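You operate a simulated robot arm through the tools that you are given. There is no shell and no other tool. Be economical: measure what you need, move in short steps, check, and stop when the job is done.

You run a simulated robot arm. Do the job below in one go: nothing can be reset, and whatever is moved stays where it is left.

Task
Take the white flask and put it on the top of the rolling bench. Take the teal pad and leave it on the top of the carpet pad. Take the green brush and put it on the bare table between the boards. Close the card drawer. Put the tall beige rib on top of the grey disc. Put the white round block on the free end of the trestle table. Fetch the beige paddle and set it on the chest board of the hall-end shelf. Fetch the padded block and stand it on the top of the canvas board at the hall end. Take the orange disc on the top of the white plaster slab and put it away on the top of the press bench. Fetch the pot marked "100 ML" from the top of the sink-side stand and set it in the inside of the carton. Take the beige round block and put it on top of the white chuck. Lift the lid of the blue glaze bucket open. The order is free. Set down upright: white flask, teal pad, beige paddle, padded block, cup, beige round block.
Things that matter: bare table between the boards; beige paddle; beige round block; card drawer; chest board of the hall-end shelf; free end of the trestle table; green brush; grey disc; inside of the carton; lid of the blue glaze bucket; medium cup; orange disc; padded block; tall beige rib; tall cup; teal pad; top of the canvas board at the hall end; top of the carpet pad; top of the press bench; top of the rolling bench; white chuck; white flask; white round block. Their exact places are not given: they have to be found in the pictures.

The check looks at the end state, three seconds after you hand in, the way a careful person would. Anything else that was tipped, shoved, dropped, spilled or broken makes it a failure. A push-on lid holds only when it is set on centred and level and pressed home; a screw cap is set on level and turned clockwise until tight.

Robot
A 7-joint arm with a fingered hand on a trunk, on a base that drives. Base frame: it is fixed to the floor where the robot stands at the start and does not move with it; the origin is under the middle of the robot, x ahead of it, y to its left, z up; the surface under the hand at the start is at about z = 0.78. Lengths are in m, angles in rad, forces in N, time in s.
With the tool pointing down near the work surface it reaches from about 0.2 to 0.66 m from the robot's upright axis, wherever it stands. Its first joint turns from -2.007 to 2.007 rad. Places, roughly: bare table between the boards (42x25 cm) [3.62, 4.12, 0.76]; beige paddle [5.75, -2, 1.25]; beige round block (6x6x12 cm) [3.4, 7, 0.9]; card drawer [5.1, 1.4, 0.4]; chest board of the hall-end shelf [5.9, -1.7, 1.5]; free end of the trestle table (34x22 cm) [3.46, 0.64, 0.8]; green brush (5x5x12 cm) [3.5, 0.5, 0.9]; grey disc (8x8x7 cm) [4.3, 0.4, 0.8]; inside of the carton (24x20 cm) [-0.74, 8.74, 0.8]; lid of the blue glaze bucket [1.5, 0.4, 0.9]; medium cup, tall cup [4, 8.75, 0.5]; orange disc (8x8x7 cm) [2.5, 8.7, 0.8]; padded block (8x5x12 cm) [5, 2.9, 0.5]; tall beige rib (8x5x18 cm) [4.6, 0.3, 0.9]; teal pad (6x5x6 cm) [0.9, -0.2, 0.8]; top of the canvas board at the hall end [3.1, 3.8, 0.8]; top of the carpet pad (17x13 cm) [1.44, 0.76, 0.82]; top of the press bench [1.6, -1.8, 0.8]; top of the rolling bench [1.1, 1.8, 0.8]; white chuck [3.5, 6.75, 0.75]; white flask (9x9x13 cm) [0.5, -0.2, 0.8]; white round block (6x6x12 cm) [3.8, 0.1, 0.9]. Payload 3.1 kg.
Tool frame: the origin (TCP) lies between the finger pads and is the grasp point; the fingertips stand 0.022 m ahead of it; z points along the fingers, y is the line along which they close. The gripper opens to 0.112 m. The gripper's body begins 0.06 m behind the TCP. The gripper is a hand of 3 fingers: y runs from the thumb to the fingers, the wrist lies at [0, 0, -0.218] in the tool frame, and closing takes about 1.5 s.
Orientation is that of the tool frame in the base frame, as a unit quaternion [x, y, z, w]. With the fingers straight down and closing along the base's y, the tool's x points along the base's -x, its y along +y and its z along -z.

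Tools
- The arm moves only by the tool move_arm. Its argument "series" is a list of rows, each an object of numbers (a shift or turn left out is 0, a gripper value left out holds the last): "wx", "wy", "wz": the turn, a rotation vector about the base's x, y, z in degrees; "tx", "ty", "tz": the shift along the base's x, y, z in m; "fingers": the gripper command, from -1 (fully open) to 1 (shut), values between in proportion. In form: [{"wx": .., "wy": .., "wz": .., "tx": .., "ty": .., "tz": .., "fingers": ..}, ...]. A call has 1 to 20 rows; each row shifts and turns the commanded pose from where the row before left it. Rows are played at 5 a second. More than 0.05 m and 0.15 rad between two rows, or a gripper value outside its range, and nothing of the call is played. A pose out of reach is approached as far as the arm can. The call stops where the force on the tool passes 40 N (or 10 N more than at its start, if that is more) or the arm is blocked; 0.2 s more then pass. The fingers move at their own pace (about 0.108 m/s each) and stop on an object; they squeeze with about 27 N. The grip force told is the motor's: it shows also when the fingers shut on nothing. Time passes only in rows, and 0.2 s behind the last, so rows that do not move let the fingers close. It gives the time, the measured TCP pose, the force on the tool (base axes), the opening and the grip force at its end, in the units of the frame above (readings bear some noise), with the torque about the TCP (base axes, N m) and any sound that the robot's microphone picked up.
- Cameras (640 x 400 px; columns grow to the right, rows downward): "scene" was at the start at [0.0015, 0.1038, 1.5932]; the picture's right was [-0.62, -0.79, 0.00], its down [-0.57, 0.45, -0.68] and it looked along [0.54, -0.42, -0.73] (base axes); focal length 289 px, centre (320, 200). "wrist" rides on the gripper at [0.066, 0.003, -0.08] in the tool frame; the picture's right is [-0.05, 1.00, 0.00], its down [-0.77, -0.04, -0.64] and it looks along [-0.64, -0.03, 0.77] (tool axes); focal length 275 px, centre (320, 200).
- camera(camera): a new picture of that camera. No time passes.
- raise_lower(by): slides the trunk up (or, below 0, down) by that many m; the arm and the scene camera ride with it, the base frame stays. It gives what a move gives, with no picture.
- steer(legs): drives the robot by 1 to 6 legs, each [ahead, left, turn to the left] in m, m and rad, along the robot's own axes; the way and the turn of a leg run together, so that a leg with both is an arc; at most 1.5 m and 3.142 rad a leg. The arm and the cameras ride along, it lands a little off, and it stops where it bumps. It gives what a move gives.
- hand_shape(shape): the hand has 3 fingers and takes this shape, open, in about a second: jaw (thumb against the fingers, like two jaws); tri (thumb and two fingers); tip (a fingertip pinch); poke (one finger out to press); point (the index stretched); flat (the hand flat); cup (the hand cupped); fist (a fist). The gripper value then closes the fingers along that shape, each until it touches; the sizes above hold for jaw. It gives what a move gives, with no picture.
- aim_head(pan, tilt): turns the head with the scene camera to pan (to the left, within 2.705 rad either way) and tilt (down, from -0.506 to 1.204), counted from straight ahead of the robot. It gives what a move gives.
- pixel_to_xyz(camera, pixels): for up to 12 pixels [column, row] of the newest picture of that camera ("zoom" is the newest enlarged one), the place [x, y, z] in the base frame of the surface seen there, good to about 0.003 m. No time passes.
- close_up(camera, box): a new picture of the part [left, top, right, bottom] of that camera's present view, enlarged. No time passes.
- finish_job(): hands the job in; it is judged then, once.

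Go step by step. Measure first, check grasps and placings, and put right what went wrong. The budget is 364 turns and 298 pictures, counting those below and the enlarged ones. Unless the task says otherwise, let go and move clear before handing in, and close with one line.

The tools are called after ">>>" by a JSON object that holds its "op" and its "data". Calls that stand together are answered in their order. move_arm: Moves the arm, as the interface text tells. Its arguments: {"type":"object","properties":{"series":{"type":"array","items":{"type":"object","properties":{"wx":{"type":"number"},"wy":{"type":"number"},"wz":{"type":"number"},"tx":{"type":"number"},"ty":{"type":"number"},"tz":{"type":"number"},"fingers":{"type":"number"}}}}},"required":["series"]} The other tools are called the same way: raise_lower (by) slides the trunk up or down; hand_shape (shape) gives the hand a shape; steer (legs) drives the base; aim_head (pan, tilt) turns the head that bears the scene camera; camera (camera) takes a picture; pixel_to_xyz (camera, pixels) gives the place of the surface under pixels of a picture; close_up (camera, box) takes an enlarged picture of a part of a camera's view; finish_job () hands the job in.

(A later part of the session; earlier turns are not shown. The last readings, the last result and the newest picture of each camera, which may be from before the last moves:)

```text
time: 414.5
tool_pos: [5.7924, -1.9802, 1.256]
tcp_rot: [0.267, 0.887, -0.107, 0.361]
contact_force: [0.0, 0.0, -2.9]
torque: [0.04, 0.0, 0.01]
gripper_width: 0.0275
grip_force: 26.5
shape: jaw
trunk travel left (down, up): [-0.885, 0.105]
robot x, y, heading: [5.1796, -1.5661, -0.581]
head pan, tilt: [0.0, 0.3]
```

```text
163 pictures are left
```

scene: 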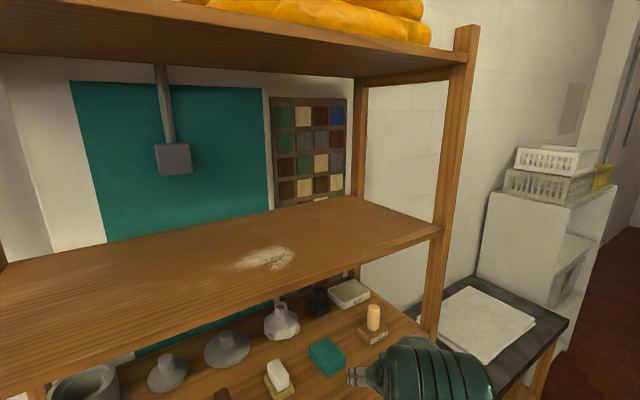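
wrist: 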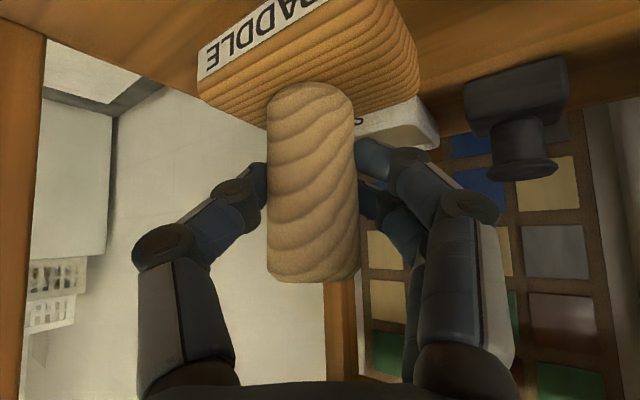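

Held upright. I back out, raise, then move in over the chest board (z 1.50).

>>> {"op": "move_arm", "data": {"series": [{"tx": -0.035, "ty": 0.023}, {"tx": -0.035, "ty": 0.023}, {"tx": -0.035, "ty": 0.023}, {"tx": -0.035, "ty": 0.023}, {"tx": -0.03, "ty": 0.02}, {}]}}

>>> {"op": "raise_lower", "data": {"by": 0.1}}

>>> {"op": "move_arm", "data": {"series": [{"tz": 0.045}, {"tz": 0.045}, {"tz": 0.045}, {"tz": 0.045}, {"tz": 0.045}, {"tz": 0.035}, {}]}}

>>> {"op": "camera", "data": {"camera": "scene"}}

>>> {"op": "camera", "data": {"camera": "wrist"}}

```text
time: 415.9
tool_pos: [5.6237, -1.8673, 1.2539]
tcp_rot: [0.267, 0.887, -0.108, 0.362]
contact_force: [0.7, -0.3, -2.9]
torque: [0.03, 0.01, 0.04]
gripper_width: 0.0273
grip_force: 27.0
shape: jaw
trunk travel left (down, up): [-0.885, 0.105]
robot x, y, heading: [5.1782, -1.5599, -0.59]
head pan, tilt: [0.0, 0.3]
```

```text
time: 417.2
tool_pos: [5.6235, -1.8681, 1.3544]
tcp_rot: [0.267, 0.887, -0.108, 0.361]
contact_force: [-0.1, 0.0, -3.3]
torque: [0.02, 0.01, 0.03]
gripper_width: 0.0271
grip_force: 27.2
shape: jaw
trunk travel left (down, up): [-0.985, 0.005]
robot x, y, heading: [5.1787, -1.5648, -0.586]
head pan, tilt: [0.0, 0.3]
```

```text
time: 418.8
tool_pos: [5.6208, -1.8681, 1.6149]
tcp_rot: [0.267, 0.887, -0.107, 0.361]
contact_force: [-0.5, -0.6, -3.4]
torque: [0.01, 0.0, 0.0]
gripper_width: 0.0269
grip_force: 27.4
shape: jaw
trunk travel left (down, up): [-0.985, 0.005]
robot x, y, heading: [5.181, -1.5638, -0.59]
head pan, tilt: [0.0, 0.3]
```

```text
162 pictures are left
```

scene: 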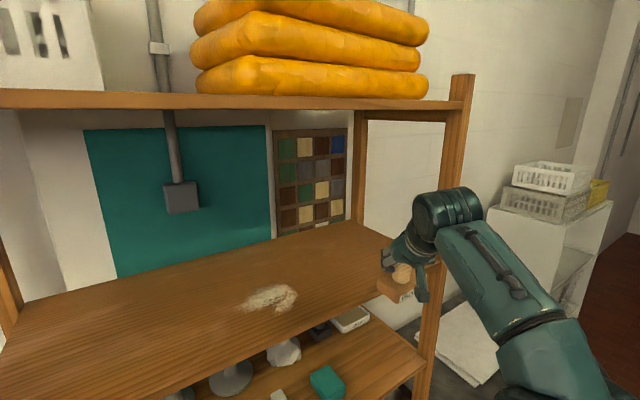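

```text
161 pictures are left
```

wrist: 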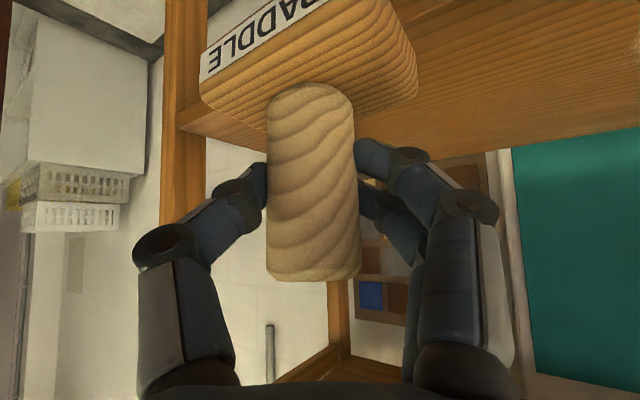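

Clearance is 4 cm. I move in to about (5.82,-1.82).

>>> {"op": "move_arm", "data": {"series": [{"tx": 0.04, "ty": 0.012}, {"tx": 0.04, "ty": 0.012}, {"tx": 0.04, "ty": 0.012}, {"tx": 0.04, "ty": 0.012}, {"tx": 0.04}, {}, {"tz": -0.02}, {"tz": -0.012}, {}]}}

>>> {"op": "camera", "data": {"camera": "scene"}}

>>> {"op": "camera", "data": {"camera": "wrist"}}

```text
time: 420.8
tool_pos: [5.7859, -1.8128, 1.5696]
tcp_rot: [0.267, 0.886, -0.108, 0.363]
contact_force: [0.6, -2.0, 5.3]
torque: [0.04, 0.07, 0.04]
gripper_width: 0.0267
grip_force: 27.3
shape: jaw
out of reach, approached as far as the arm can: row 4, 5
trunk travel left (down, up): [-0.985, 0.005]
robot x, y, heading: [5.1804, -1.5629, -0.587]
head pan, tilt: [0.0, 0.3]
```

```text
160 pictures are left
```

scene: 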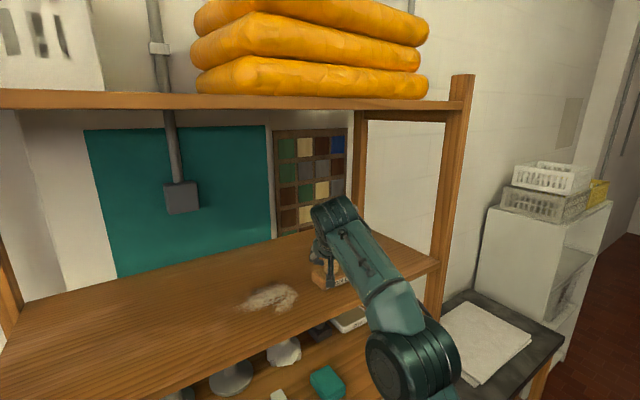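

```text
159 pictures are left
```

wrist: 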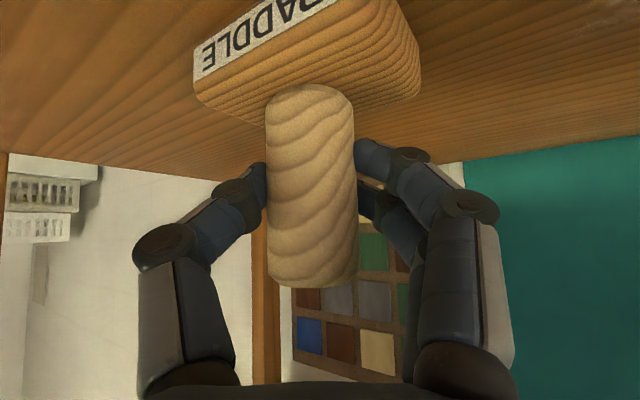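

In contact at (5.786,-1.813), base fully on the board. I release and back straight out.

>>> {"op": "move_arm", "data": {"series": [{"fingers": 0.3}, {}, {}, {"fingers": -0.3}, {}, {"fingers": -1}, {}, {}]}}

>>> {"op": "camera", "data": {"camera": "wrist"}}

```text
time: 422.6
tool_pos: [5.7881, -1.8136, 1.568]
tcp_rot: [0.267, 0.887, -0.108, 0.362]
contact_force: [0.1, -0.4, 0.1]
torque: [0.0, -0.01, -0.01]
gripper_width: 0.1119
grip_force: 0.0
shape: jaw
trunk travel left (down, up): [-0.985, 0.005]
robot x, y, heading: [5.1798, -1.5618, -0.587]
head pan, tilt: [0.0, 0.3]
```

```text
158 pictures are left
```

wrist: 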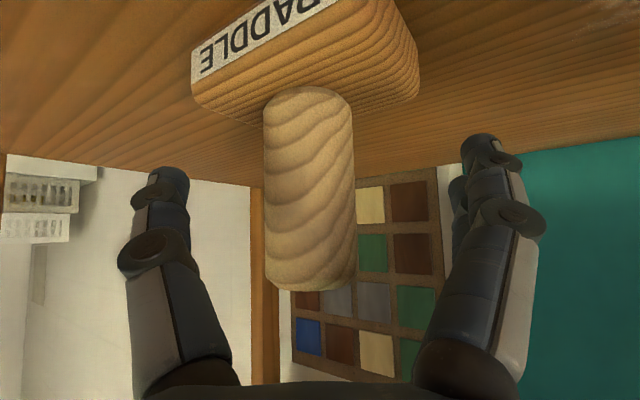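

>>> {"op": "move_arm", "data": {"series": [{"tx": -0.033, "ty": 0.022, "tz": 0.005}, {"tx": -0.033, "ty": 0.022, "tz": 0.01}, {"tx": -0.033, "ty": 0.022}, {"tx": -0.033, "ty": 0.022}, {"tx": -0.033, "ty": 0.022}, {"tx": -0.033, "ty": 0.022}, {}]}}

>>> {"op": "camera", "data": {"camera": "scene"}}

```text
time: 424.2
tool_pos: [5.5893, -1.678, 1.5839]
tcp_rot: [0.268, 0.886, -0.11, 0.361]
contact_force: [0.2, 0.5, -0.3]
torque: [0.0, -0.01, 0.0]
gripper_width: 0.1119
grip_force: 0.0
shape: jaw
trunk travel left (down, up): [-0.985, 0.005]
robot x, y, heading: [5.1823, -1.5641, -0.592]
head pan, tilt: [0.0, 0.3]
```

```text
157 pictures are left
```

scene: 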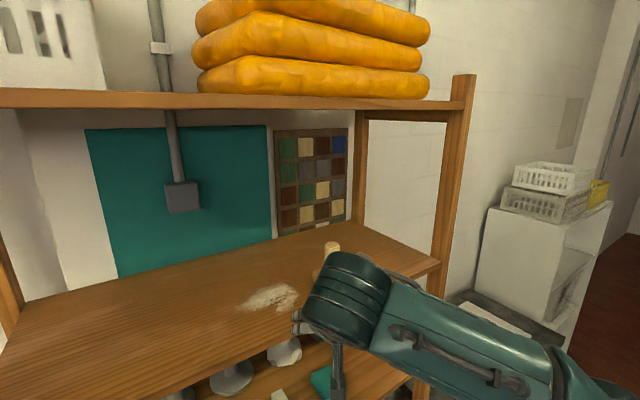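

The paddle stands on the chest board. I back off, un-tilt the tool, and start the long drive north.

>>> {"op": "steer", "data": {"legs": [[-0.25, 0, 0], [0, 0, 0.59], [0, 0.82, 0]]}}

>>> {"op": "move_arm", "data": {"series": [{"wy": -8}, {"wy": -8}, {"wy": -8}, {"wy": -8}, {"wy": -8}, {"wy": -2}, {}]}}

>>> {"op": "raise_lower", "data": {"by": -0.2}}

```text
time: 431.6
tool_pos: [5.378, -0.4709, 1.5834]
tcp_rot: [-0.001, 0.926, 0.002, 0.377]
contact_force: [0.4, 0.4, 0.7]
torque: [0.02, 0.0, -0.01]
gripper_width: 0.1118
grip_force: 0.0
shape: jaw
trunk travel left (down, up): [-0.985, 0.005]
robot x, y, heading: [4.9711, -0.5975, -0.005]
head pan, tilt: [0.0, 0.3]
```

```text
time: 433.2
tool_pos: [5.3781, -0.4698, 1.5832]
tcp_rot: [-0.001, 0.729, 0.001, 0.684]
contact_force: [-0.5, -0.6, 0.0]
torque: [0.0, -0.01, 0.01]
gripper_width: 0.1118
grip_force: 0.0
shape: jaw
trunk travel left (down, up): [-0.985, 0.005]
robot x, y, heading: [4.9755, -0.5994, 0.001]
head pan, tilt: [0.0, 0.3]
```

```text
time: 435.4
tool_pos: [5.3778, -0.4696, 1.3838]
tcp_rot: [-0.002, 0.73, 0.001, 0.684]
contact_force: [-1.8, 0.1, 0.8]
torque: [0.01, 0.01, 0.02]
gripper_width: 0.1118
grip_force: 0.0
shape: jaw
trunk travel left (down, up): [-0.785, 0.205]
robot x, y, heading: [4.9715, -0.6039, 0.005]
head pan, tilt: [0.0, 0.3]
```

I rotated the wrong way; I now rotate back by 86°.

>>> {"op": "move_arm", "data": {"series": [{"wy": 8}, {"wy": 8}, {"wy": 8}, {"wy": 8}, {"wy": 8}, {"wy": 8}, {"wy": 8}, {"wy": 8}, {"wy": 8}, {"wy": 8}, {"wy": 6}, {"tz": -0.045}, {"tz": -0.045}, {"tz": -0.045}, {"tz": -0.045}]}}

>>> {"op": "steer", "data": {"legs": [[-1.4, 0, 0], [-1.0, 0, 0], [0, 1.4, 0], [0, 1.4, 0], [0, 0, 1.57]]}}

>>> {"op": "aim_head", "data": {"pan": -0.4, "tilt": 0.45}}

>>> {"op": "camera", "data": {"camera": "scene"}}

```text
time: 438.6
tool_pos: [5.3729, -0.4759, 1.1982]
tcp_rot: [0.0, 0.998, -0.006, 0.07]
contact_force: [-0.3, 0.3, -0.3]
torque: [-0.01, 0.01, -0.04]
gripper_width: 0.112
grip_force: 0.1
shape: jaw
out of reach, approached as far as the arm can: row 10, 11
trunk travel left (down, up): [-0.785, 0.205]
robot x, y, heading: [4.9686, -0.5984, -0.002]
head pan, tilt: [0.0, 0.3]
```

```text
time: 467.4
tool_pos: [2.4724, 2.6232, 1.1985]
tcp_rot: [-0.7, 0.71, 0.043, 0.055]
contact_force: [0.7, -0.2, -0.1]
torque: [-0.02, -0.02, 0.0]
gripper_width: 0.1118
grip_force: 0.2
shape: jaw
trunk travel left (down, up): [-0.785, 0.205]
robot x, y, heading: [2.5946, 2.2208, 1.554]
head pan, tilt: [0.0, 0.3]
```

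```text
time: 468.2
tool_pos: [2.4734, 2.6226, 1.1989]
tcp_rot: [-0.7, 0.71, 0.044, 0.055]
contact_force: [0.0, -0.1, -1.1]
torque: [-0.02, -0.01, -0.04]
gripper_width: 0.112
grip_force: 0.1
shape: jaw
trunk travel left (down, up): [-0.785, 0.205]
robot x, y, heading: [2.5955, 2.2232, 1.555]
head pan, tilt: [-0.4, 0.45]
```

```text
156 pictures are left
```

scene: 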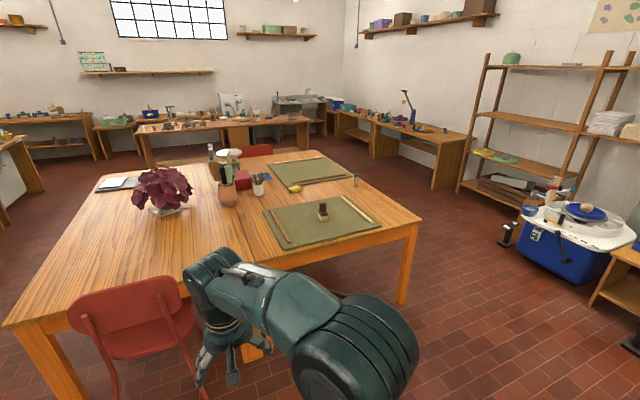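

>>> {"op": "pixel_to_xyz", "data": {"camera": "scene", "pixels": [[310, 122], [137, 133], [250, 125], [150, 165], [460, 135], [435, 185], [370, 120], [300, 105], [275, 105], [258, 145], [310, 155], [335, 110]]}}

>>> {"op": "close_up", "data": {"camera": "scene", "box": [80, 70, 480, 200]}}

```text
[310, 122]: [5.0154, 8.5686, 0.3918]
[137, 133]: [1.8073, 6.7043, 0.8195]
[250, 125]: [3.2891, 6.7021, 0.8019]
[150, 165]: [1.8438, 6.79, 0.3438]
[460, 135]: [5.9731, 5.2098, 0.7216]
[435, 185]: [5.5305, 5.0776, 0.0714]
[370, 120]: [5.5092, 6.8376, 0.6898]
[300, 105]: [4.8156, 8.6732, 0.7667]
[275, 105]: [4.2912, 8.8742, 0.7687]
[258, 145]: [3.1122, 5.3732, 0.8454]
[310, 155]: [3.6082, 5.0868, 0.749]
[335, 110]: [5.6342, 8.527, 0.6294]
```

```text
1.60 times, centred on (280, 135) of scene
```

zoom: 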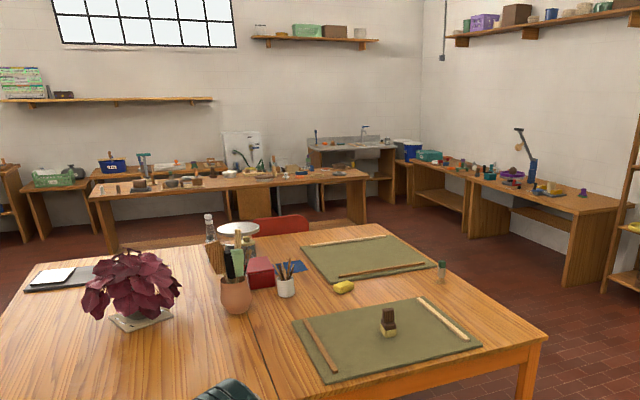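

I drive up the right aisle toward the centre bench.

>>> {"op": "steer", "data": {"legs": [[0.25, -1.45, 0.015], [0, -0.35, 0], [1.45, 0, 0], [1.45, 0, 0], [0.4, 0.3, 0]]}}

>>> {"op": "move_arm", "data": {"series": [{"wx": -8}, {}]}}

>>> {"op": "aim_head", "data": {"pan": 0.4, "tilt": 0.5}}

>>> {"op": "camera", "data": {"camera": "scene"}}

```text
time: 493.6
tool_pos: [4.0173, 6.1589, 1.1982]
tcp_rot: [-0.7, 0.711, 0.044, 0.055]
contact_force: [0.0, -0.4, -0.2]
torque: [-0.01, -0.01, -0.02]
gripper_width: 0.1117
grip_force: 0.1
shape: jaw
trunk travel left (down, up): [-0.785, 0.205]
robot x, y, heading: [4.1352, 5.7571, 1.557]
head pan, tilt: [-0.4, 0.45]
```

```text
time: 494.2
tool_pos: [4.0162, 6.1583, 1.1992]
tcp_rot: [-0.702, 0.712, -0.006, 0.005]
contact_force: [-0.8, -0.2, -0.3]
torque: [0.0, 0.05, 0.0]
gripper_width: 0.1121
grip_force: 0.1
shape: jaw
trunk travel left (down, up): [-0.785, 0.205]
robot x, y, heading: [4.1404, 5.7561, 1.558]
head pan, tilt: [-0.4, 0.45]
```

```text
time: 495.3
tool_pos: [4.0165, 6.1592, 1.1993]
tcp_rot: [-0.702, 0.712, -0.006, 0.006]
contact_force: [-0.6, 0.0, 0.4]
torque: [-0.03, -0.03, 0.0]
gripper_width: 0.1119
grip_force: 0.0
shape: jaw
trunk travel left (down, up): [-0.785, 0.205]
robot x, y, heading: [4.1332, 5.7576, 1.556]
head pan, tilt: [0.4, 0.499]
```

```text
154 pictures are left
```

scene: 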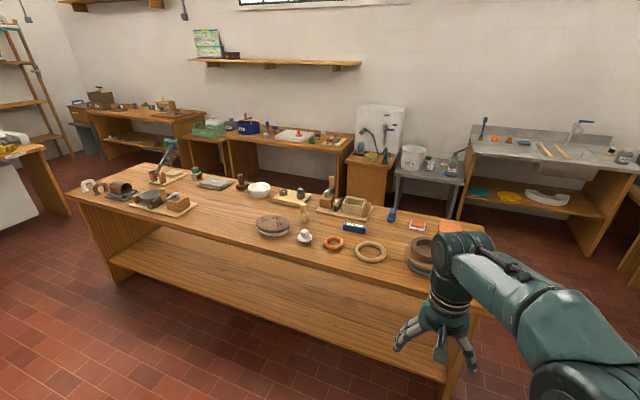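

>>> {"op": "close_up", "data": {"camera": "scene", "box": [230, 160, 470, 300]}}

>>> {"op": "pixel_to_xyz", "data": {"camera": "scene", "pixels": [[304, 212], [304, 238], [333, 243], [260, 190], [295, 135], [415, 155], [305, 220], [330, 185], [482, 312], [70, 195], [370, 250], [280, 190]]}}

```text
2.67 times, centred on (350, 230) of scene
```

zoom: 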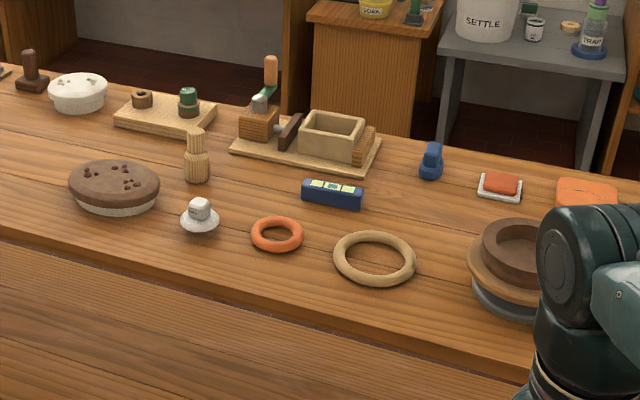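

```text
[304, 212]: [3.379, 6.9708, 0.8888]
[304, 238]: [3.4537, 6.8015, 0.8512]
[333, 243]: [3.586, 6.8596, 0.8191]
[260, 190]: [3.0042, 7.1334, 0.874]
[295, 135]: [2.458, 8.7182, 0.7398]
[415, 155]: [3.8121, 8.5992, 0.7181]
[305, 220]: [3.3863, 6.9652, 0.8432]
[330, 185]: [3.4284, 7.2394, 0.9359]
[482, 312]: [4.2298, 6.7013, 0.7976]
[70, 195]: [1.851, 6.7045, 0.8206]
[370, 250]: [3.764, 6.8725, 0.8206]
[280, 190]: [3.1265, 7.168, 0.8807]
```

The beige round block is at (3.38,6.97) and the white chuck at (3.45,6.80). I drive in front of them.

>>> {"op": "steer", "data": {"legs": [[0.3, 0.68, 0.014], [0.2, 0, 0]]}}

>>> {"op": "aim_head", "data": {"pan": 0.15, "tilt": 0.9}}

>>> {"op": "camera", "data": {"camera": "scene"}}

>>> {"op": "camera", "data": {"camera": "wrist"}}

```text
time: 500.5
tool_pos: [3.3317, 6.663, 1.1984]
tcp_rot: [0.709, -0.705, 0.006, -0.005]
contact_force: [-0.7, -0.9, -0.2]
torque: [-0.01, 0.02, -0.01]
gripper_width: 0.1119
grip_force: 0.0
shape: jaw
trunk travel left (down, up): [-0.785, 0.205]
robot x, y, heading: [3.4562, 6.2592, 1.577]
head pan, tilt: [0.4, 0.499]
```

```text
time: 501.4
tool_pos: [3.3331, 6.6604, 1.1989]
tcp_rot: [0.71, -0.705, 0.005, -0.006]
contact_force: [-0.1, -0.2, -0.4]
torque: [0.01, 0.01, -0.05]
gripper_width: 0.1121
grip_force: 0.1
shape: jaw
trunk travel left (down, up): [-0.785, 0.205]
robot x, y, heading: [3.4602, 6.2585, 1.574]
head pan, tilt: [0.15, 0.901]
```

```text
152 pictures are left
```

scene: 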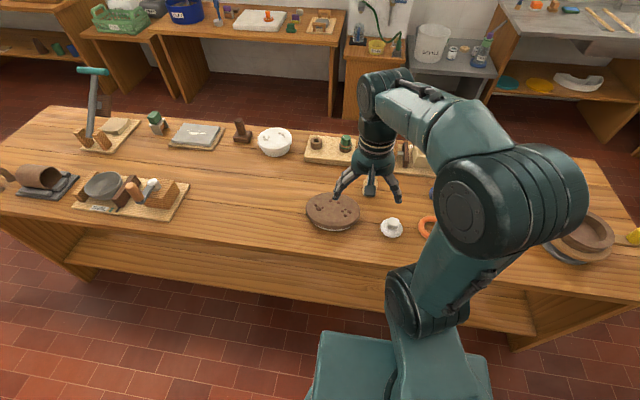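

```text
151 pictures are left
```

wrist: 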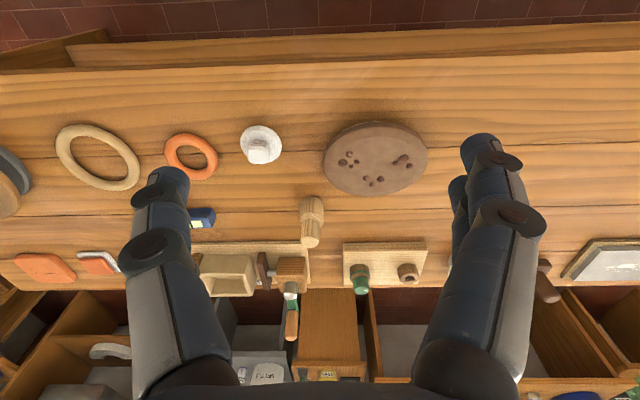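

>>> {"op": "close_up", "data": {"camera": "wrist", "box": [220, 110, 350, 260]}}

>>> {"op": "pixel_to_xyz", "data": {"camera": "wrist", "pixels": [[311, 243], [303, 240], [318, 240], [311, 225], [312, 205], [262, 152], [250, 152], [274, 152], [262, 160], [262, 132], [243, 140], [281, 142]]}}

>>> {"op": "close_up", "data": {"camera": "scene", "box": [340, 180, 440, 260]}}

```text
2.67 times, centred on (285, 185) of wrist
```

zoom: 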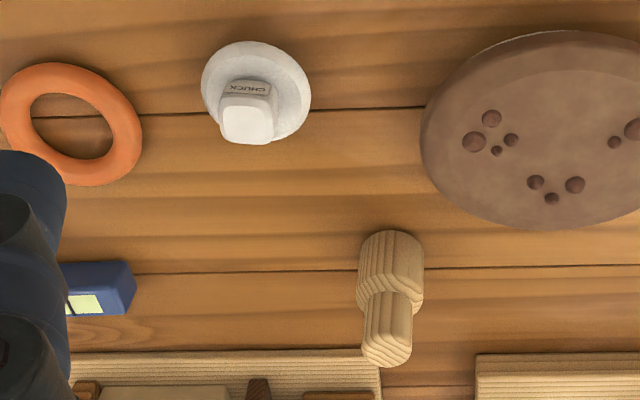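

```text
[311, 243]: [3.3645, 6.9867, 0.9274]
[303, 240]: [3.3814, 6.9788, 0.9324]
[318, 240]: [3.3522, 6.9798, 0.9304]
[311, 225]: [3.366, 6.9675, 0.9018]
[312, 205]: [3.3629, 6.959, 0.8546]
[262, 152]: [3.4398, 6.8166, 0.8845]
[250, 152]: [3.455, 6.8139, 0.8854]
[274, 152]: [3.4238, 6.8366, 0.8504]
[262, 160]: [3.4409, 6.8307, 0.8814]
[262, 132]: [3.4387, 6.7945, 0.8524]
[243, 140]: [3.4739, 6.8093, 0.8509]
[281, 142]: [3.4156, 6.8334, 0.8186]
```

```text
5.00 times, centred on (390, 220) of scene
```

zoom: 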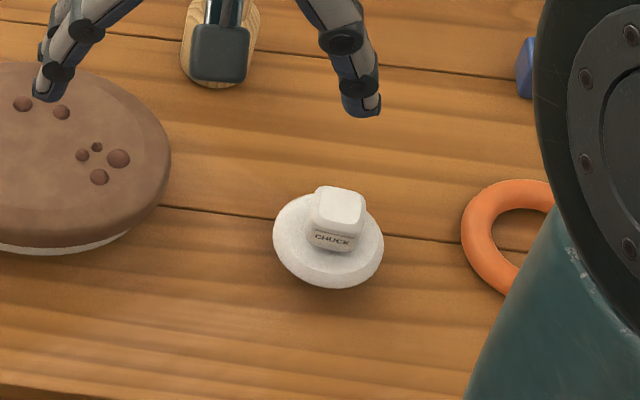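

The chuck is a flange with a 3 cm square knob, top z≈0.885; the block's neck is at (3.367,6.983). I move ahead 0.12 m and over the block.

>>> {"op": "steer", "data": {"legs": [[0.12, 0.06, 0]]}}

>>> {"op": "move_arm", "data": {"series": [{"tx": 0.045, "ty": 0.02, "fingers": -0.3}, {"tx": 0.045, "ty": 0.02}, {"ty": 0.045}, {"ty": 0.045}, {"ty": 0.02}, {"tz": -0.045}, {"tz": -0.045}, {}]}}

>>> {"op": "camera", "data": {"camera": "wrist"}}

```text
time: 502.7
tool_pos: [3.2723, 6.7799, 1.1993]
tcp_rot: [0.71, -0.705, 0.005, -0.006]
contact_force: [0.7, 0.6, 1.0]
torque: [0.0, -0.01, -0.01]
gripper_width: 0.112
grip_force: 0.1
shape: jaw
trunk travel left (down, up): [-0.785, 0.205]
robot x, y, heading: [3.3982, 6.3818, 1.571]
head pan, tilt: [0.15, 0.901]
```

```text
time: 504.5
tool_pos: [3.3618, 6.9306, 1.109]
tcp_rot: [0.709, -0.705, 0.006, -0.006]
contact_force: [1.5, 0.4, 1.1]
torque: [0.01, -0.02, 0.01]
gripper_width: 0.0732
grip_force: 0.1
shape: jaw
trunk travel left (down, up): [-0.785, 0.205]
robot x, y, heading: [3.3998, 6.3819, 1.575]
head pan, tilt: [0.15, 0.901]
```

```text
148 pictures are left
```

wrist: 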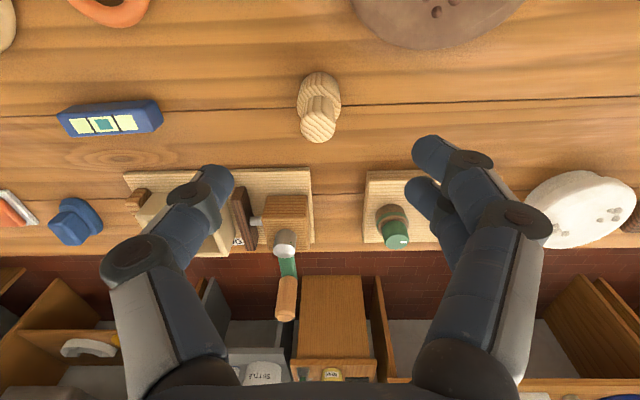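

>>> {"op": "close_up", "data": {"camera": "wrist", "box": [270, 50, 370, 160]}}

>>> {"op": "pixel_to_xyz", "data": {"camera": "wrist", "pixels": [[318, 125], [302, 125], [334, 125], [318, 138], [318, 116], [320, 80], [299, 95], [340, 95], [287, 265], [397, 235]]}}

```text
3.64 times, centred on (320, 105) of wrist
```

zoom: 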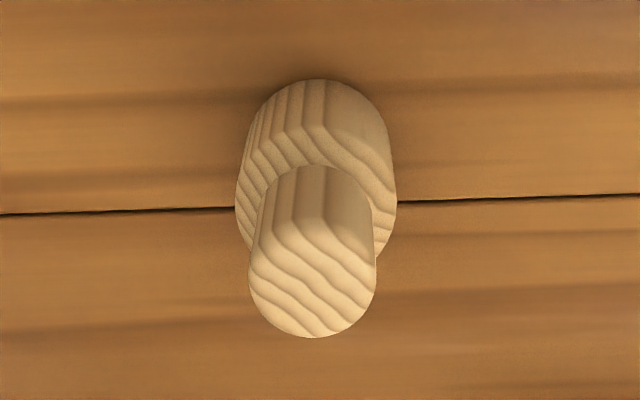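

```text
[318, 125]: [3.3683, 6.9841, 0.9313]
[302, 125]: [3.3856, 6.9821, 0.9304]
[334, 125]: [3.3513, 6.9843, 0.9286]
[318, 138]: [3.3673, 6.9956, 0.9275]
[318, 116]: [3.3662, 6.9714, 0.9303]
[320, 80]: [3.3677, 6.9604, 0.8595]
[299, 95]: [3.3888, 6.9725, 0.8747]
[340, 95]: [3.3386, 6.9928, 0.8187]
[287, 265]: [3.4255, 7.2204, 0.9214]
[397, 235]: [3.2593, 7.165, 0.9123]
```

>>> {"op": "move_arm", "data": {"series": [{"tx": 0.006, "ty": 0.026}, {"ty": 0.026}, {"tz": -0.045}, {"tz": -0.045}, {"tz": -0.045}, {"tz": -0.045}, {"tz": -0.02}, {}, {"fingers": 1}, {}, {}, {}, {}, {}, {}]}}

>>> {"op": "camera", "data": {"camera": "wrist"}}

```text
time: 507.7
tool_pos: [3.3679, 6.9835, 0.9086]
tcp_rot: [0.71, -0.705, 0.005, -0.006]
contact_force: [0.4, -0.8, 0.7]
torque: [0.02, -0.01, 0.0]
gripper_width: 0.0247
grip_force: 26.9
shape: jaw
trunk travel left (down, up): [-0.785, 0.205]
robot x, y, heading: [3.3972, 6.3813, 1.576]
head pan, tilt: [0.15, 0.901]
```

```text
146 pictures are left
```

wrist: 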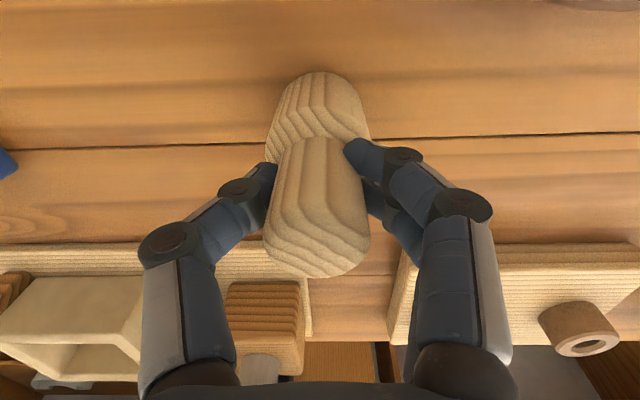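

Gripped. I lift and measure the knob top precisely.

>>> {"op": "move_arm", "data": {"series": [{"tz": 0.045}, {"tz": 0.045}, {"tz": 0.045}, {"tz": 0.02}, {}]}}

>>> {"op": "camera", "data": {"camera": "scene"}}

>>> {"op": "close_up", "data": {"camera": "wrist", "box": [0, 0, 640, 400]}}

```text
time: 508.9
tool_pos: [3.37, 6.9838, 1.0634]
tcp_rot: [0.709, -0.705, 0.006, -0.006]
contact_force: [0.2, -0.3, -4.1]
torque: [-0.05, 0.0, 0.03]
gripper_width: 0.0251
grip_force: 26.5
shape: jaw
trunk travel left (down, up): [-0.785, 0.205]
robot x, y, heading: [3.4002, 6.3867, 1.575]
head pan, tilt: [0.15, 0.901]
```

```text
145 pictures are left
```

scene: 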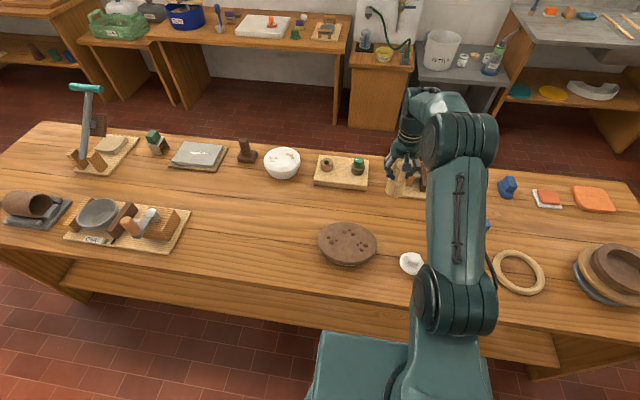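

```text
1.00 times, centred on (320, 200) of wrist (not enlarged: the box is as wide or as high as the picture)
```

zoom: 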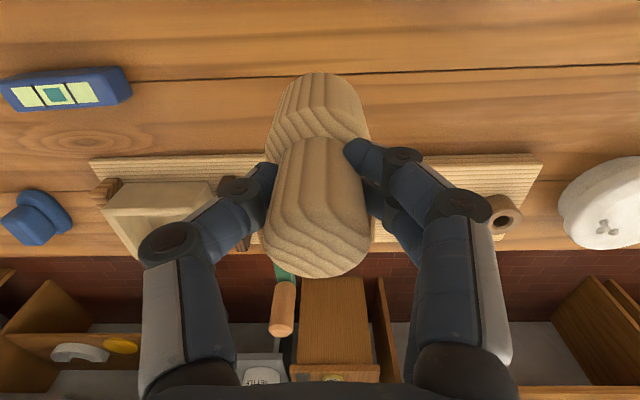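

The chuck is half hidden; I shift the base right 0.15 m to see it.

>>> {"op": "steer", "data": {"legs": [[-0.05, -0.17, 0]]}}

>>> {"op": "camera", "data": {"camera": "scene"}}

>>> {"op": "close_up", "data": {"camera": "scene", "box": [330, 200, 430, 290]}}

```text
time: 510.4
tool_pos: [3.539, 6.9343, 1.0634]
tcp_rot: [0.71, -0.704, 0.005, -0.004]
contact_force: [-0.5, 0.2, -2.6]
torque: [-0.03, 0.0, -0.02]
gripper_width: 0.0248
grip_force: 27.3
shape: jaw
trunk travel left (down, up): [-0.785, 0.205]
robot x, y, heading: [3.5717, 6.329, 1.575]
head pan, tilt: [0.15, 0.901]
```

```text
143 pictures are left
```

scene: 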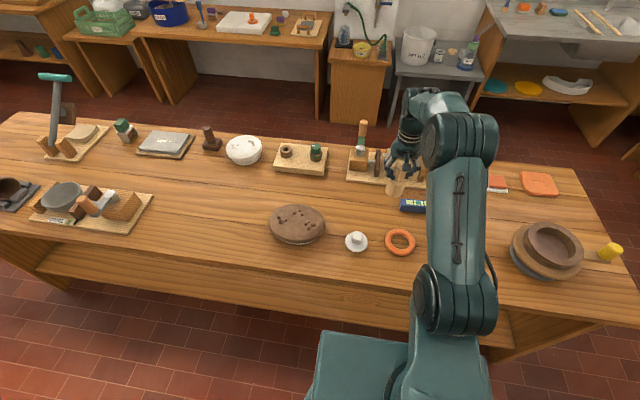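

```text
4.44 times, centred on (380, 245) of scene
```

zoom: 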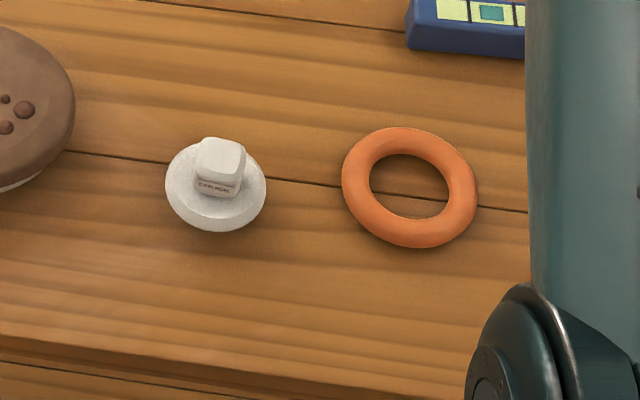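

>>> {"op": "close_up", "data": {"camera": "scene", "box": [337, 222, 377, 262]}}

>>> {"op": "pixel_to_xyz", "data": {"camera": "zoom", "pixels": [[320, 150], [290, 150], [350, 150], [320, 130], [320, 165]]}}

```text
10.00 times, centred on (357, 242) of scene
```

zoom: 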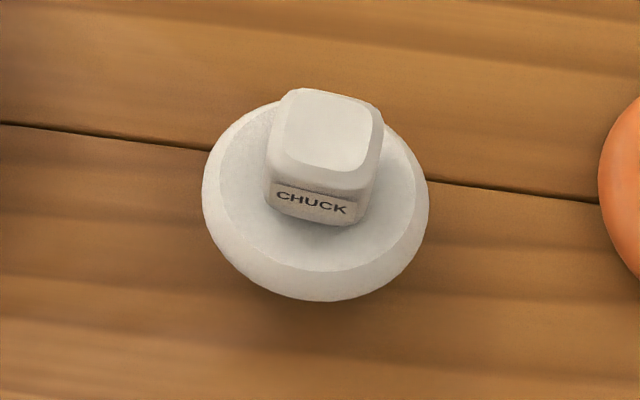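

```text
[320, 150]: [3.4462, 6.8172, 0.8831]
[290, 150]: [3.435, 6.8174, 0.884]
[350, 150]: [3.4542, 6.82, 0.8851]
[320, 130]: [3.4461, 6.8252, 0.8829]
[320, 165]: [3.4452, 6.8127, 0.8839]
```

>>> {"op": "pixel_to_xyz", "data": {"camera": "zoom", "pixels": [[328, 133], [288, 110], [368, 125], [285, 160], [362, 168], [210, 190], [422, 205], [310, 295], [272, 170], [380, 185]]}}

```text
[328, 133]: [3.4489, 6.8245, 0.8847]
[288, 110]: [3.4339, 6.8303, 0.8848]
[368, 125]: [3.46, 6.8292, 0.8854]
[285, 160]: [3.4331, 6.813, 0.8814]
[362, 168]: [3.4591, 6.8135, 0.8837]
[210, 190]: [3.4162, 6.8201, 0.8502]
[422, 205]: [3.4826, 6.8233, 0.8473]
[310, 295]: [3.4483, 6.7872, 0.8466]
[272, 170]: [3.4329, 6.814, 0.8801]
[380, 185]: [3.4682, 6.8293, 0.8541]
```

Knob top centre (3.448,6.8225), z 0.884. I move above it and stop 1.5 cm short.

>>> {"op": "move_arm", "data": {"series": [{"tx": -0.03, "ty": -0.037}, {"tx": -0.03, "ty": -0.037}, {"tx": -0.031, "ty": -0.038}, {}, {"tz": -0.03}, {"tz": -0.03}, {"tz": -0.015}, {}]}}

>>> {"op": "close_up", "data": {"camera": "scene", "box": [310, 180, 410, 270]}}

>>> {"op": "camera", "data": {"camera": "wrist"}}

```text
time: 512.2
tool_pos: [3.4474, 6.8236, 0.9883]
tcp_rot: [0.71, -0.704, 0.006, -0.005]
contact_force: [-0.1, 0.6, -3.4]
torque: [-0.05, -0.03, -0.02]
gripper_width: 0.0247
grip_force: 27.0
shape: jaw
trunk travel left (down, up): [-0.785, 0.205]
robot x, y, heading: [3.5705, 6.3305, 1.577]
head pan, tilt: [0.15, 0.901]
```

```text
4.44 times, centred on (360, 225) of scene
```

zoom: 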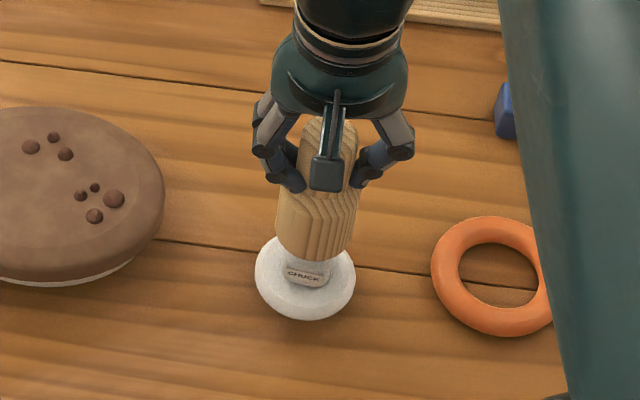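

```text
139 pictures are left
```

wrist: 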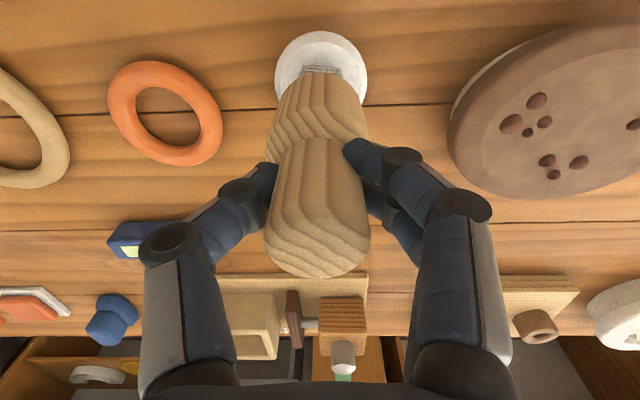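

>>> {"op": "pixel_to_xyz", "data": {"camera": "zoom", "pixels": [[280, 240], [347, 250], [312, 252], [290, 210], [355, 215], [318, 235], [260, 280], [352, 285]]}}

```text
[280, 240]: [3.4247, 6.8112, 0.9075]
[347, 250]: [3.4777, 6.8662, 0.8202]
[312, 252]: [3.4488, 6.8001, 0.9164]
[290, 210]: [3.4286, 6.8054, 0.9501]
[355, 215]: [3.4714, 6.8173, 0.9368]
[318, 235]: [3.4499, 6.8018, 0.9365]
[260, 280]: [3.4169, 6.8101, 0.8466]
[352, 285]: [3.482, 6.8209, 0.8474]
```

Block centre ≈(3.448,6.825). I shift -2 mm in y and lower in small steps until contact.

>>> {"op": "move_arm", "data": {"series": [{"ty": -0.002}, {"tz": -0.008}, {}, {"tz": -0.004}, {}, {"tz": -0.002}, {}, {"tz": -0.0015}, {}]}}

```text
time: 514.2
tool_pos: [3.447, 6.8203, 0.9714]
tcp_rot: [0.709, -0.705, 0.006, -0.005]
contact_force: [0.0, 0.2, -2.1]
torque: [0.0, 0.0, -0.01]
gripper_width: 0.0247
grip_force: 27.0
shape: jaw
trunk travel left (down, up): [-0.785, 0.205]
robot x, y, heading: [3.571, 6.3273, 1.576]
head pan, tilt: [0.15, 0.901]
```

>>> {"op": "move_arm", "data": {"series": [{"ty": 0.001, "tz": -0.001}, {}, {"tz": -0.001}, {}]}}

```text
time: 515.2
tool_pos: [3.4483, 6.8211, 0.9722]
tcp_rot: [0.709, -0.705, 0.006, -0.005]
contact_force: [0.1, -0.5, 8.5]
torque: [-0.03, 0.0, 0.02]
gripper_width: 0.0246
grip_force: 27.1
shape: jaw
trunk travel left (down, up): [-0.785, 0.205]
robot x, y, heading: [3.5711, 6.3337, 1.574]
head pan, tilt: [0.15, 0.901]
```

Contact, no torque. Gradual release.

>>> {"op": "move_arm", "data": {"series": [{"tz": 0.001}, {}, {"fingers": 0.5}, {}, {}, {"fingers": 0.4}, {}, {"fingers": 0.25}, {}, {"fingers": 0.05}, {}, {}]}}

>>> {"op": "close_up", "data": {"camera": "scene", "box": [310, 180, 410, 270]}}

>>> {"op": "camera", "data": {"camera": "wrist"}}

```text
time: 517.8
tool_pos: [3.4468, 6.8211, 0.9708]
tcp_rot: [0.709, -0.705, 0.006, -0.005]
contact_force: [-0.8, 0.1, 0.6]
torque: [-0.01, 0.02, 0.0]
gripper_width: 0.0525
grip_force: 0.1
shape: jaw
trunk travel left (down, up): [-0.785, 0.205]
robot x, y, heading: [3.5666, 6.3306, 1.575]
head pan, tilt: [0.15, 0.901]
```

```text
4.44 times, centred on (360, 225) of scene
```

zoom: 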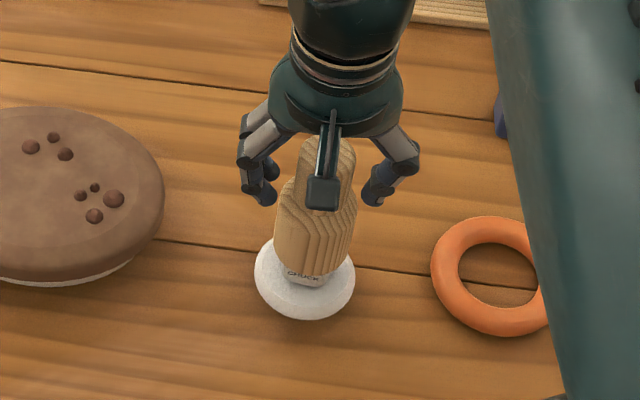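

```text
137 pictures are left
```

wrist: 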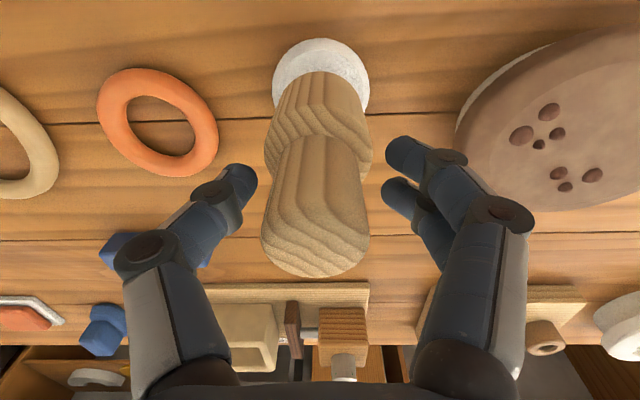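

Balanced. I lift straight up, then back off.

>>> {"op": "move_arm", "data": {"series": [{"fingers": -0.2}, {}, {"tz": 0.02}, {"tz": 0.03}, {"tz": 0.04}, {"tz": 0.045}, {"tz": 0.045}, {"ty": -0.04}, {"ty": -0.04}]}}

>>> {"op": "steer", "data": {"legs": [[-0.3, 0, 0]]}}

>>> {"op": "aim_head", "data": {"pan": 0.2, "tilt": 0.6}}

>>> {"op": "camera", "data": {"camera": "scene"}}

```text
time: 519.8
tool_pos: [3.4478, 6.739, 1.1531]
tcp_rot: [0.709, -0.705, 0.005, -0.005]
contact_force: [0.2, -0.6, 0.1]
torque: [0.02, 0.05, 0.0]
gripper_width: 0.0668
grip_force: 0.1
shape: jaw
trunk travel left (down, up): [-0.785, 0.205]
robot x, y, heading: [3.5763, 6.331, 1.578]
head pan, tilt: [0.15, 0.901]
```

```text
time: 521.9
tool_pos: [3.4487, 6.4385, 1.1531]
tcp_rot: [0.71, -0.704, 0.006, -0.006]
contact_force: [-0.2, -0.2, -0.3]
torque: [-0.01, -0.01, 0.01]
gripper_width: 0.0666
grip_force: 0.0
shape: jaw
trunk travel left (down, up): [-0.785, 0.205]
robot x, y, heading: [3.5685, 6.0309, 1.578]
head pan, tilt: [0.15, 0.901]
```

```text
time: 522.6
tool_pos: [3.4485, 6.439, 1.1525]
tcp_rot: [0.71, -0.704, 0.005, -0.006]
contact_force: [0.3, -0.2, -0.1]
torque: [0.01, -0.01, 0.03]
gripper_width: 0.0665
grip_force: 0.0
shape: jaw
trunk travel left (down, up): [-0.785, 0.205]
robot x, y, heading: [3.5726, 6.029, 1.576]
head pan, tilt: [0.201, 0.6]
```

```text
136 pictures are left
```

scene: 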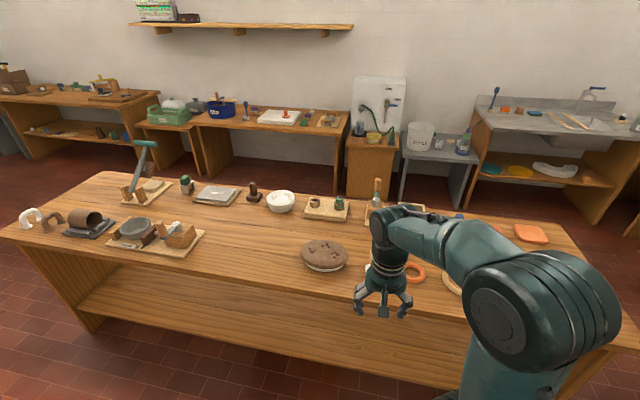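

The block balances on the chuck (hidden behind the hand now; checked before). I drive round the bench's right end to the sink-side stand.

>>> {"op": "steer", "data": {"legs": [[0, -1.2, 0], [1.4, 0, 0], [0.45, 0, 0], [0, 0.8, 0]]}}

>>> {"op": "aim_head", "data": {"pan": 0.1, "tilt": 0.8}}

>>> {"op": "camera", "data": {"camera": "scene"}}

>>> {"op": "camera", "data": {"camera": "wrist"}}

```text
time: 541.5
tool_pos: [3.8496, 8.2851, 1.1519]
tcp_rot: [0.71, -0.705, 0.005, -0.006]
contact_force: [0.7, 0.5, 0.2]
torque: [0.03, -0.02, -0.01]
gripper_width: 0.0668
grip_force: 0.0
shape: jaw
trunk travel left (down, up): [-0.785, 0.205]
robot x, y, heading: [3.9713, 7.8744, 1.578]
head pan, tilt: [0.201, 0.6]
```

```text
time: 542.2
tool_pos: [3.8486, 8.2859, 1.1526]
tcp_rot: [0.71, -0.704, 0.006, -0.005]
contact_force: [1.2, -0.9, -0.5]
torque: [-0.02, 0.02, -0.02]
gripper_width: 0.0665
grip_force: 0.2
shape: jaw
trunk travel left (down, up): [-0.785, 0.205]
robot x, y, heading: [3.9704, 7.8766, 1.576]
head pan, tilt: [0.099, 0.799]
```

```text
135 pictures are left
```

scene: 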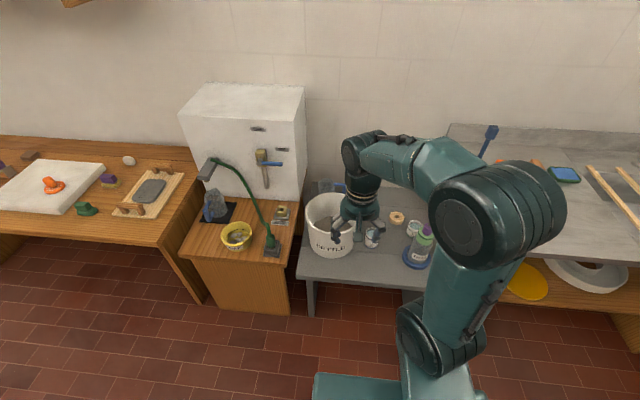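

```text
134 pictures are left
```

wrist: 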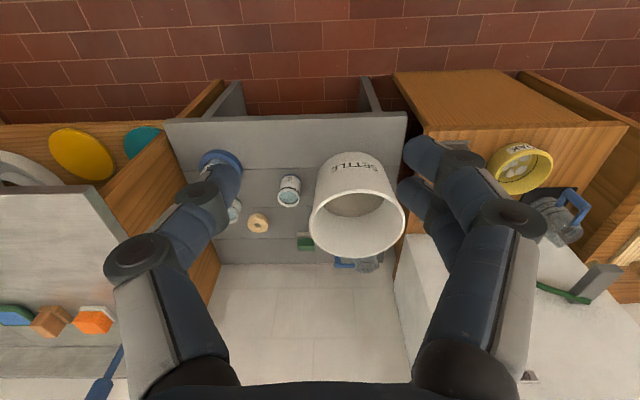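

>>> {"op": "close_up", "data": {"camera": "scene", "box": [340, 190, 450, 280]}}

>>> {"op": "close_up", "data": {"camera": "wrist", "box": [200, 140, 360, 260]}}

>>> {"op": "pixel_to_xyz", "data": {"camera": "wrist", "pixels": [[290, 190], [289, 200], [280, 182], [300, 182], [235, 210], [258, 223], [350, 220], [300, 125], [310, 200], [260, 180]]}}

```text
4.44 times, centred on (395, 235) of scene
```

zoom: 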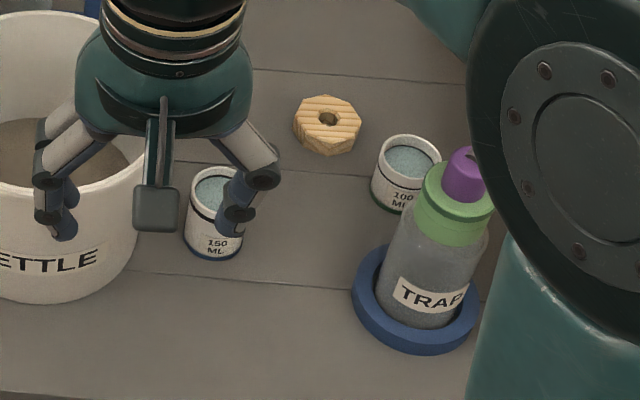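

```text
3.33 times, centred on (280, 200) of wrist
```

zoom: 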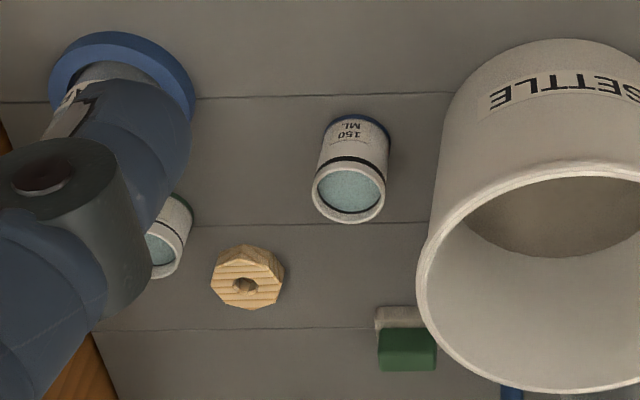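

```text
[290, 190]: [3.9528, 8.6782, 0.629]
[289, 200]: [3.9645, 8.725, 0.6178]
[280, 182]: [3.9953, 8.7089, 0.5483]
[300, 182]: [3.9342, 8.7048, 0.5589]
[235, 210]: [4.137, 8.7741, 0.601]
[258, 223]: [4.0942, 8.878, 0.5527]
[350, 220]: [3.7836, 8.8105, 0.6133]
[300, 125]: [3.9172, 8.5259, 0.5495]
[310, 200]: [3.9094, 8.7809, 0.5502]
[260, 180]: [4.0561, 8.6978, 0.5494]
```

The "100 ML" cup is the rear right one at ~(4.14,8.77), behind the TRAP bottle, holding liquid. I move the hand to get a clear view.

>>> {"op": "steer", "data": {"legs": [[0.05, -0.2, 0]]}}

>>> {"op": "move_arm", "data": {"series": [{"tx": 0.04, "fingers": -1}, {"tx": 0.04}, {"tx": 0.04}, {"tx": 0.04}, {}]}}

>>> {"op": "camera", "data": {"camera": "wrist"}}

>>> {"op": "camera", "data": {"camera": "scene"}}

```text
time: 543.9
tool_pos: [4.05, 8.337, 1.1517]
tcp_rot: [0.71, -0.704, 0.005, -0.005]
contact_force: [-0.1, 0.0, 0.2]
torque: [0.0, 0.0, -0.02]
gripper_width: 0.0667
grip_force: 0.1
shape: jaw
trunk travel left (down, up): [-0.785, 0.205]
robot x, y, heading: [4.1728, 7.9241, 1.576]
head pan, tilt: [0.099, 0.799]
```

```text
time: 545.1
tool_pos: [4.208, 8.3364, 1.1517]
tcp_rot: [0.71, -0.704, 0.006, -0.005]
contact_force: [-0.6, -0.4, -0.1]
torque: [0.02, 0.0, -0.03]
gripper_width: 0.1121
grip_force: 0.0
shape: jaw
trunk travel left (down, up): [-0.785, 0.205]
robot x, y, heading: [4.1709, 7.9262, 1.579]
head pan, tilt: [0.099, 0.799]
```

```text
131 pictures are left
```

wrist: 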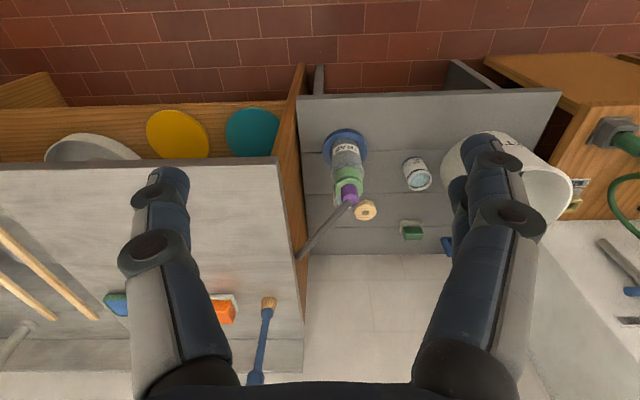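

```text
130 pictures are left
```

scene: 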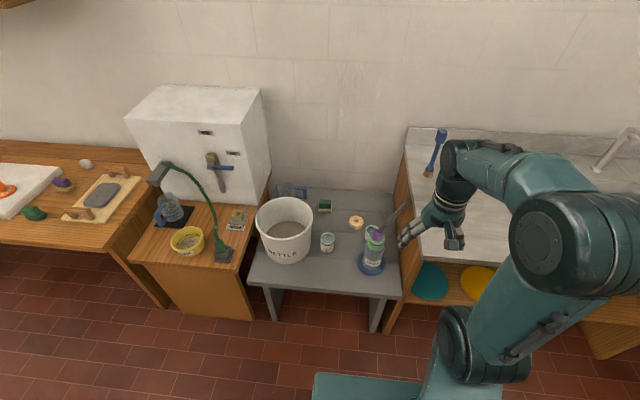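

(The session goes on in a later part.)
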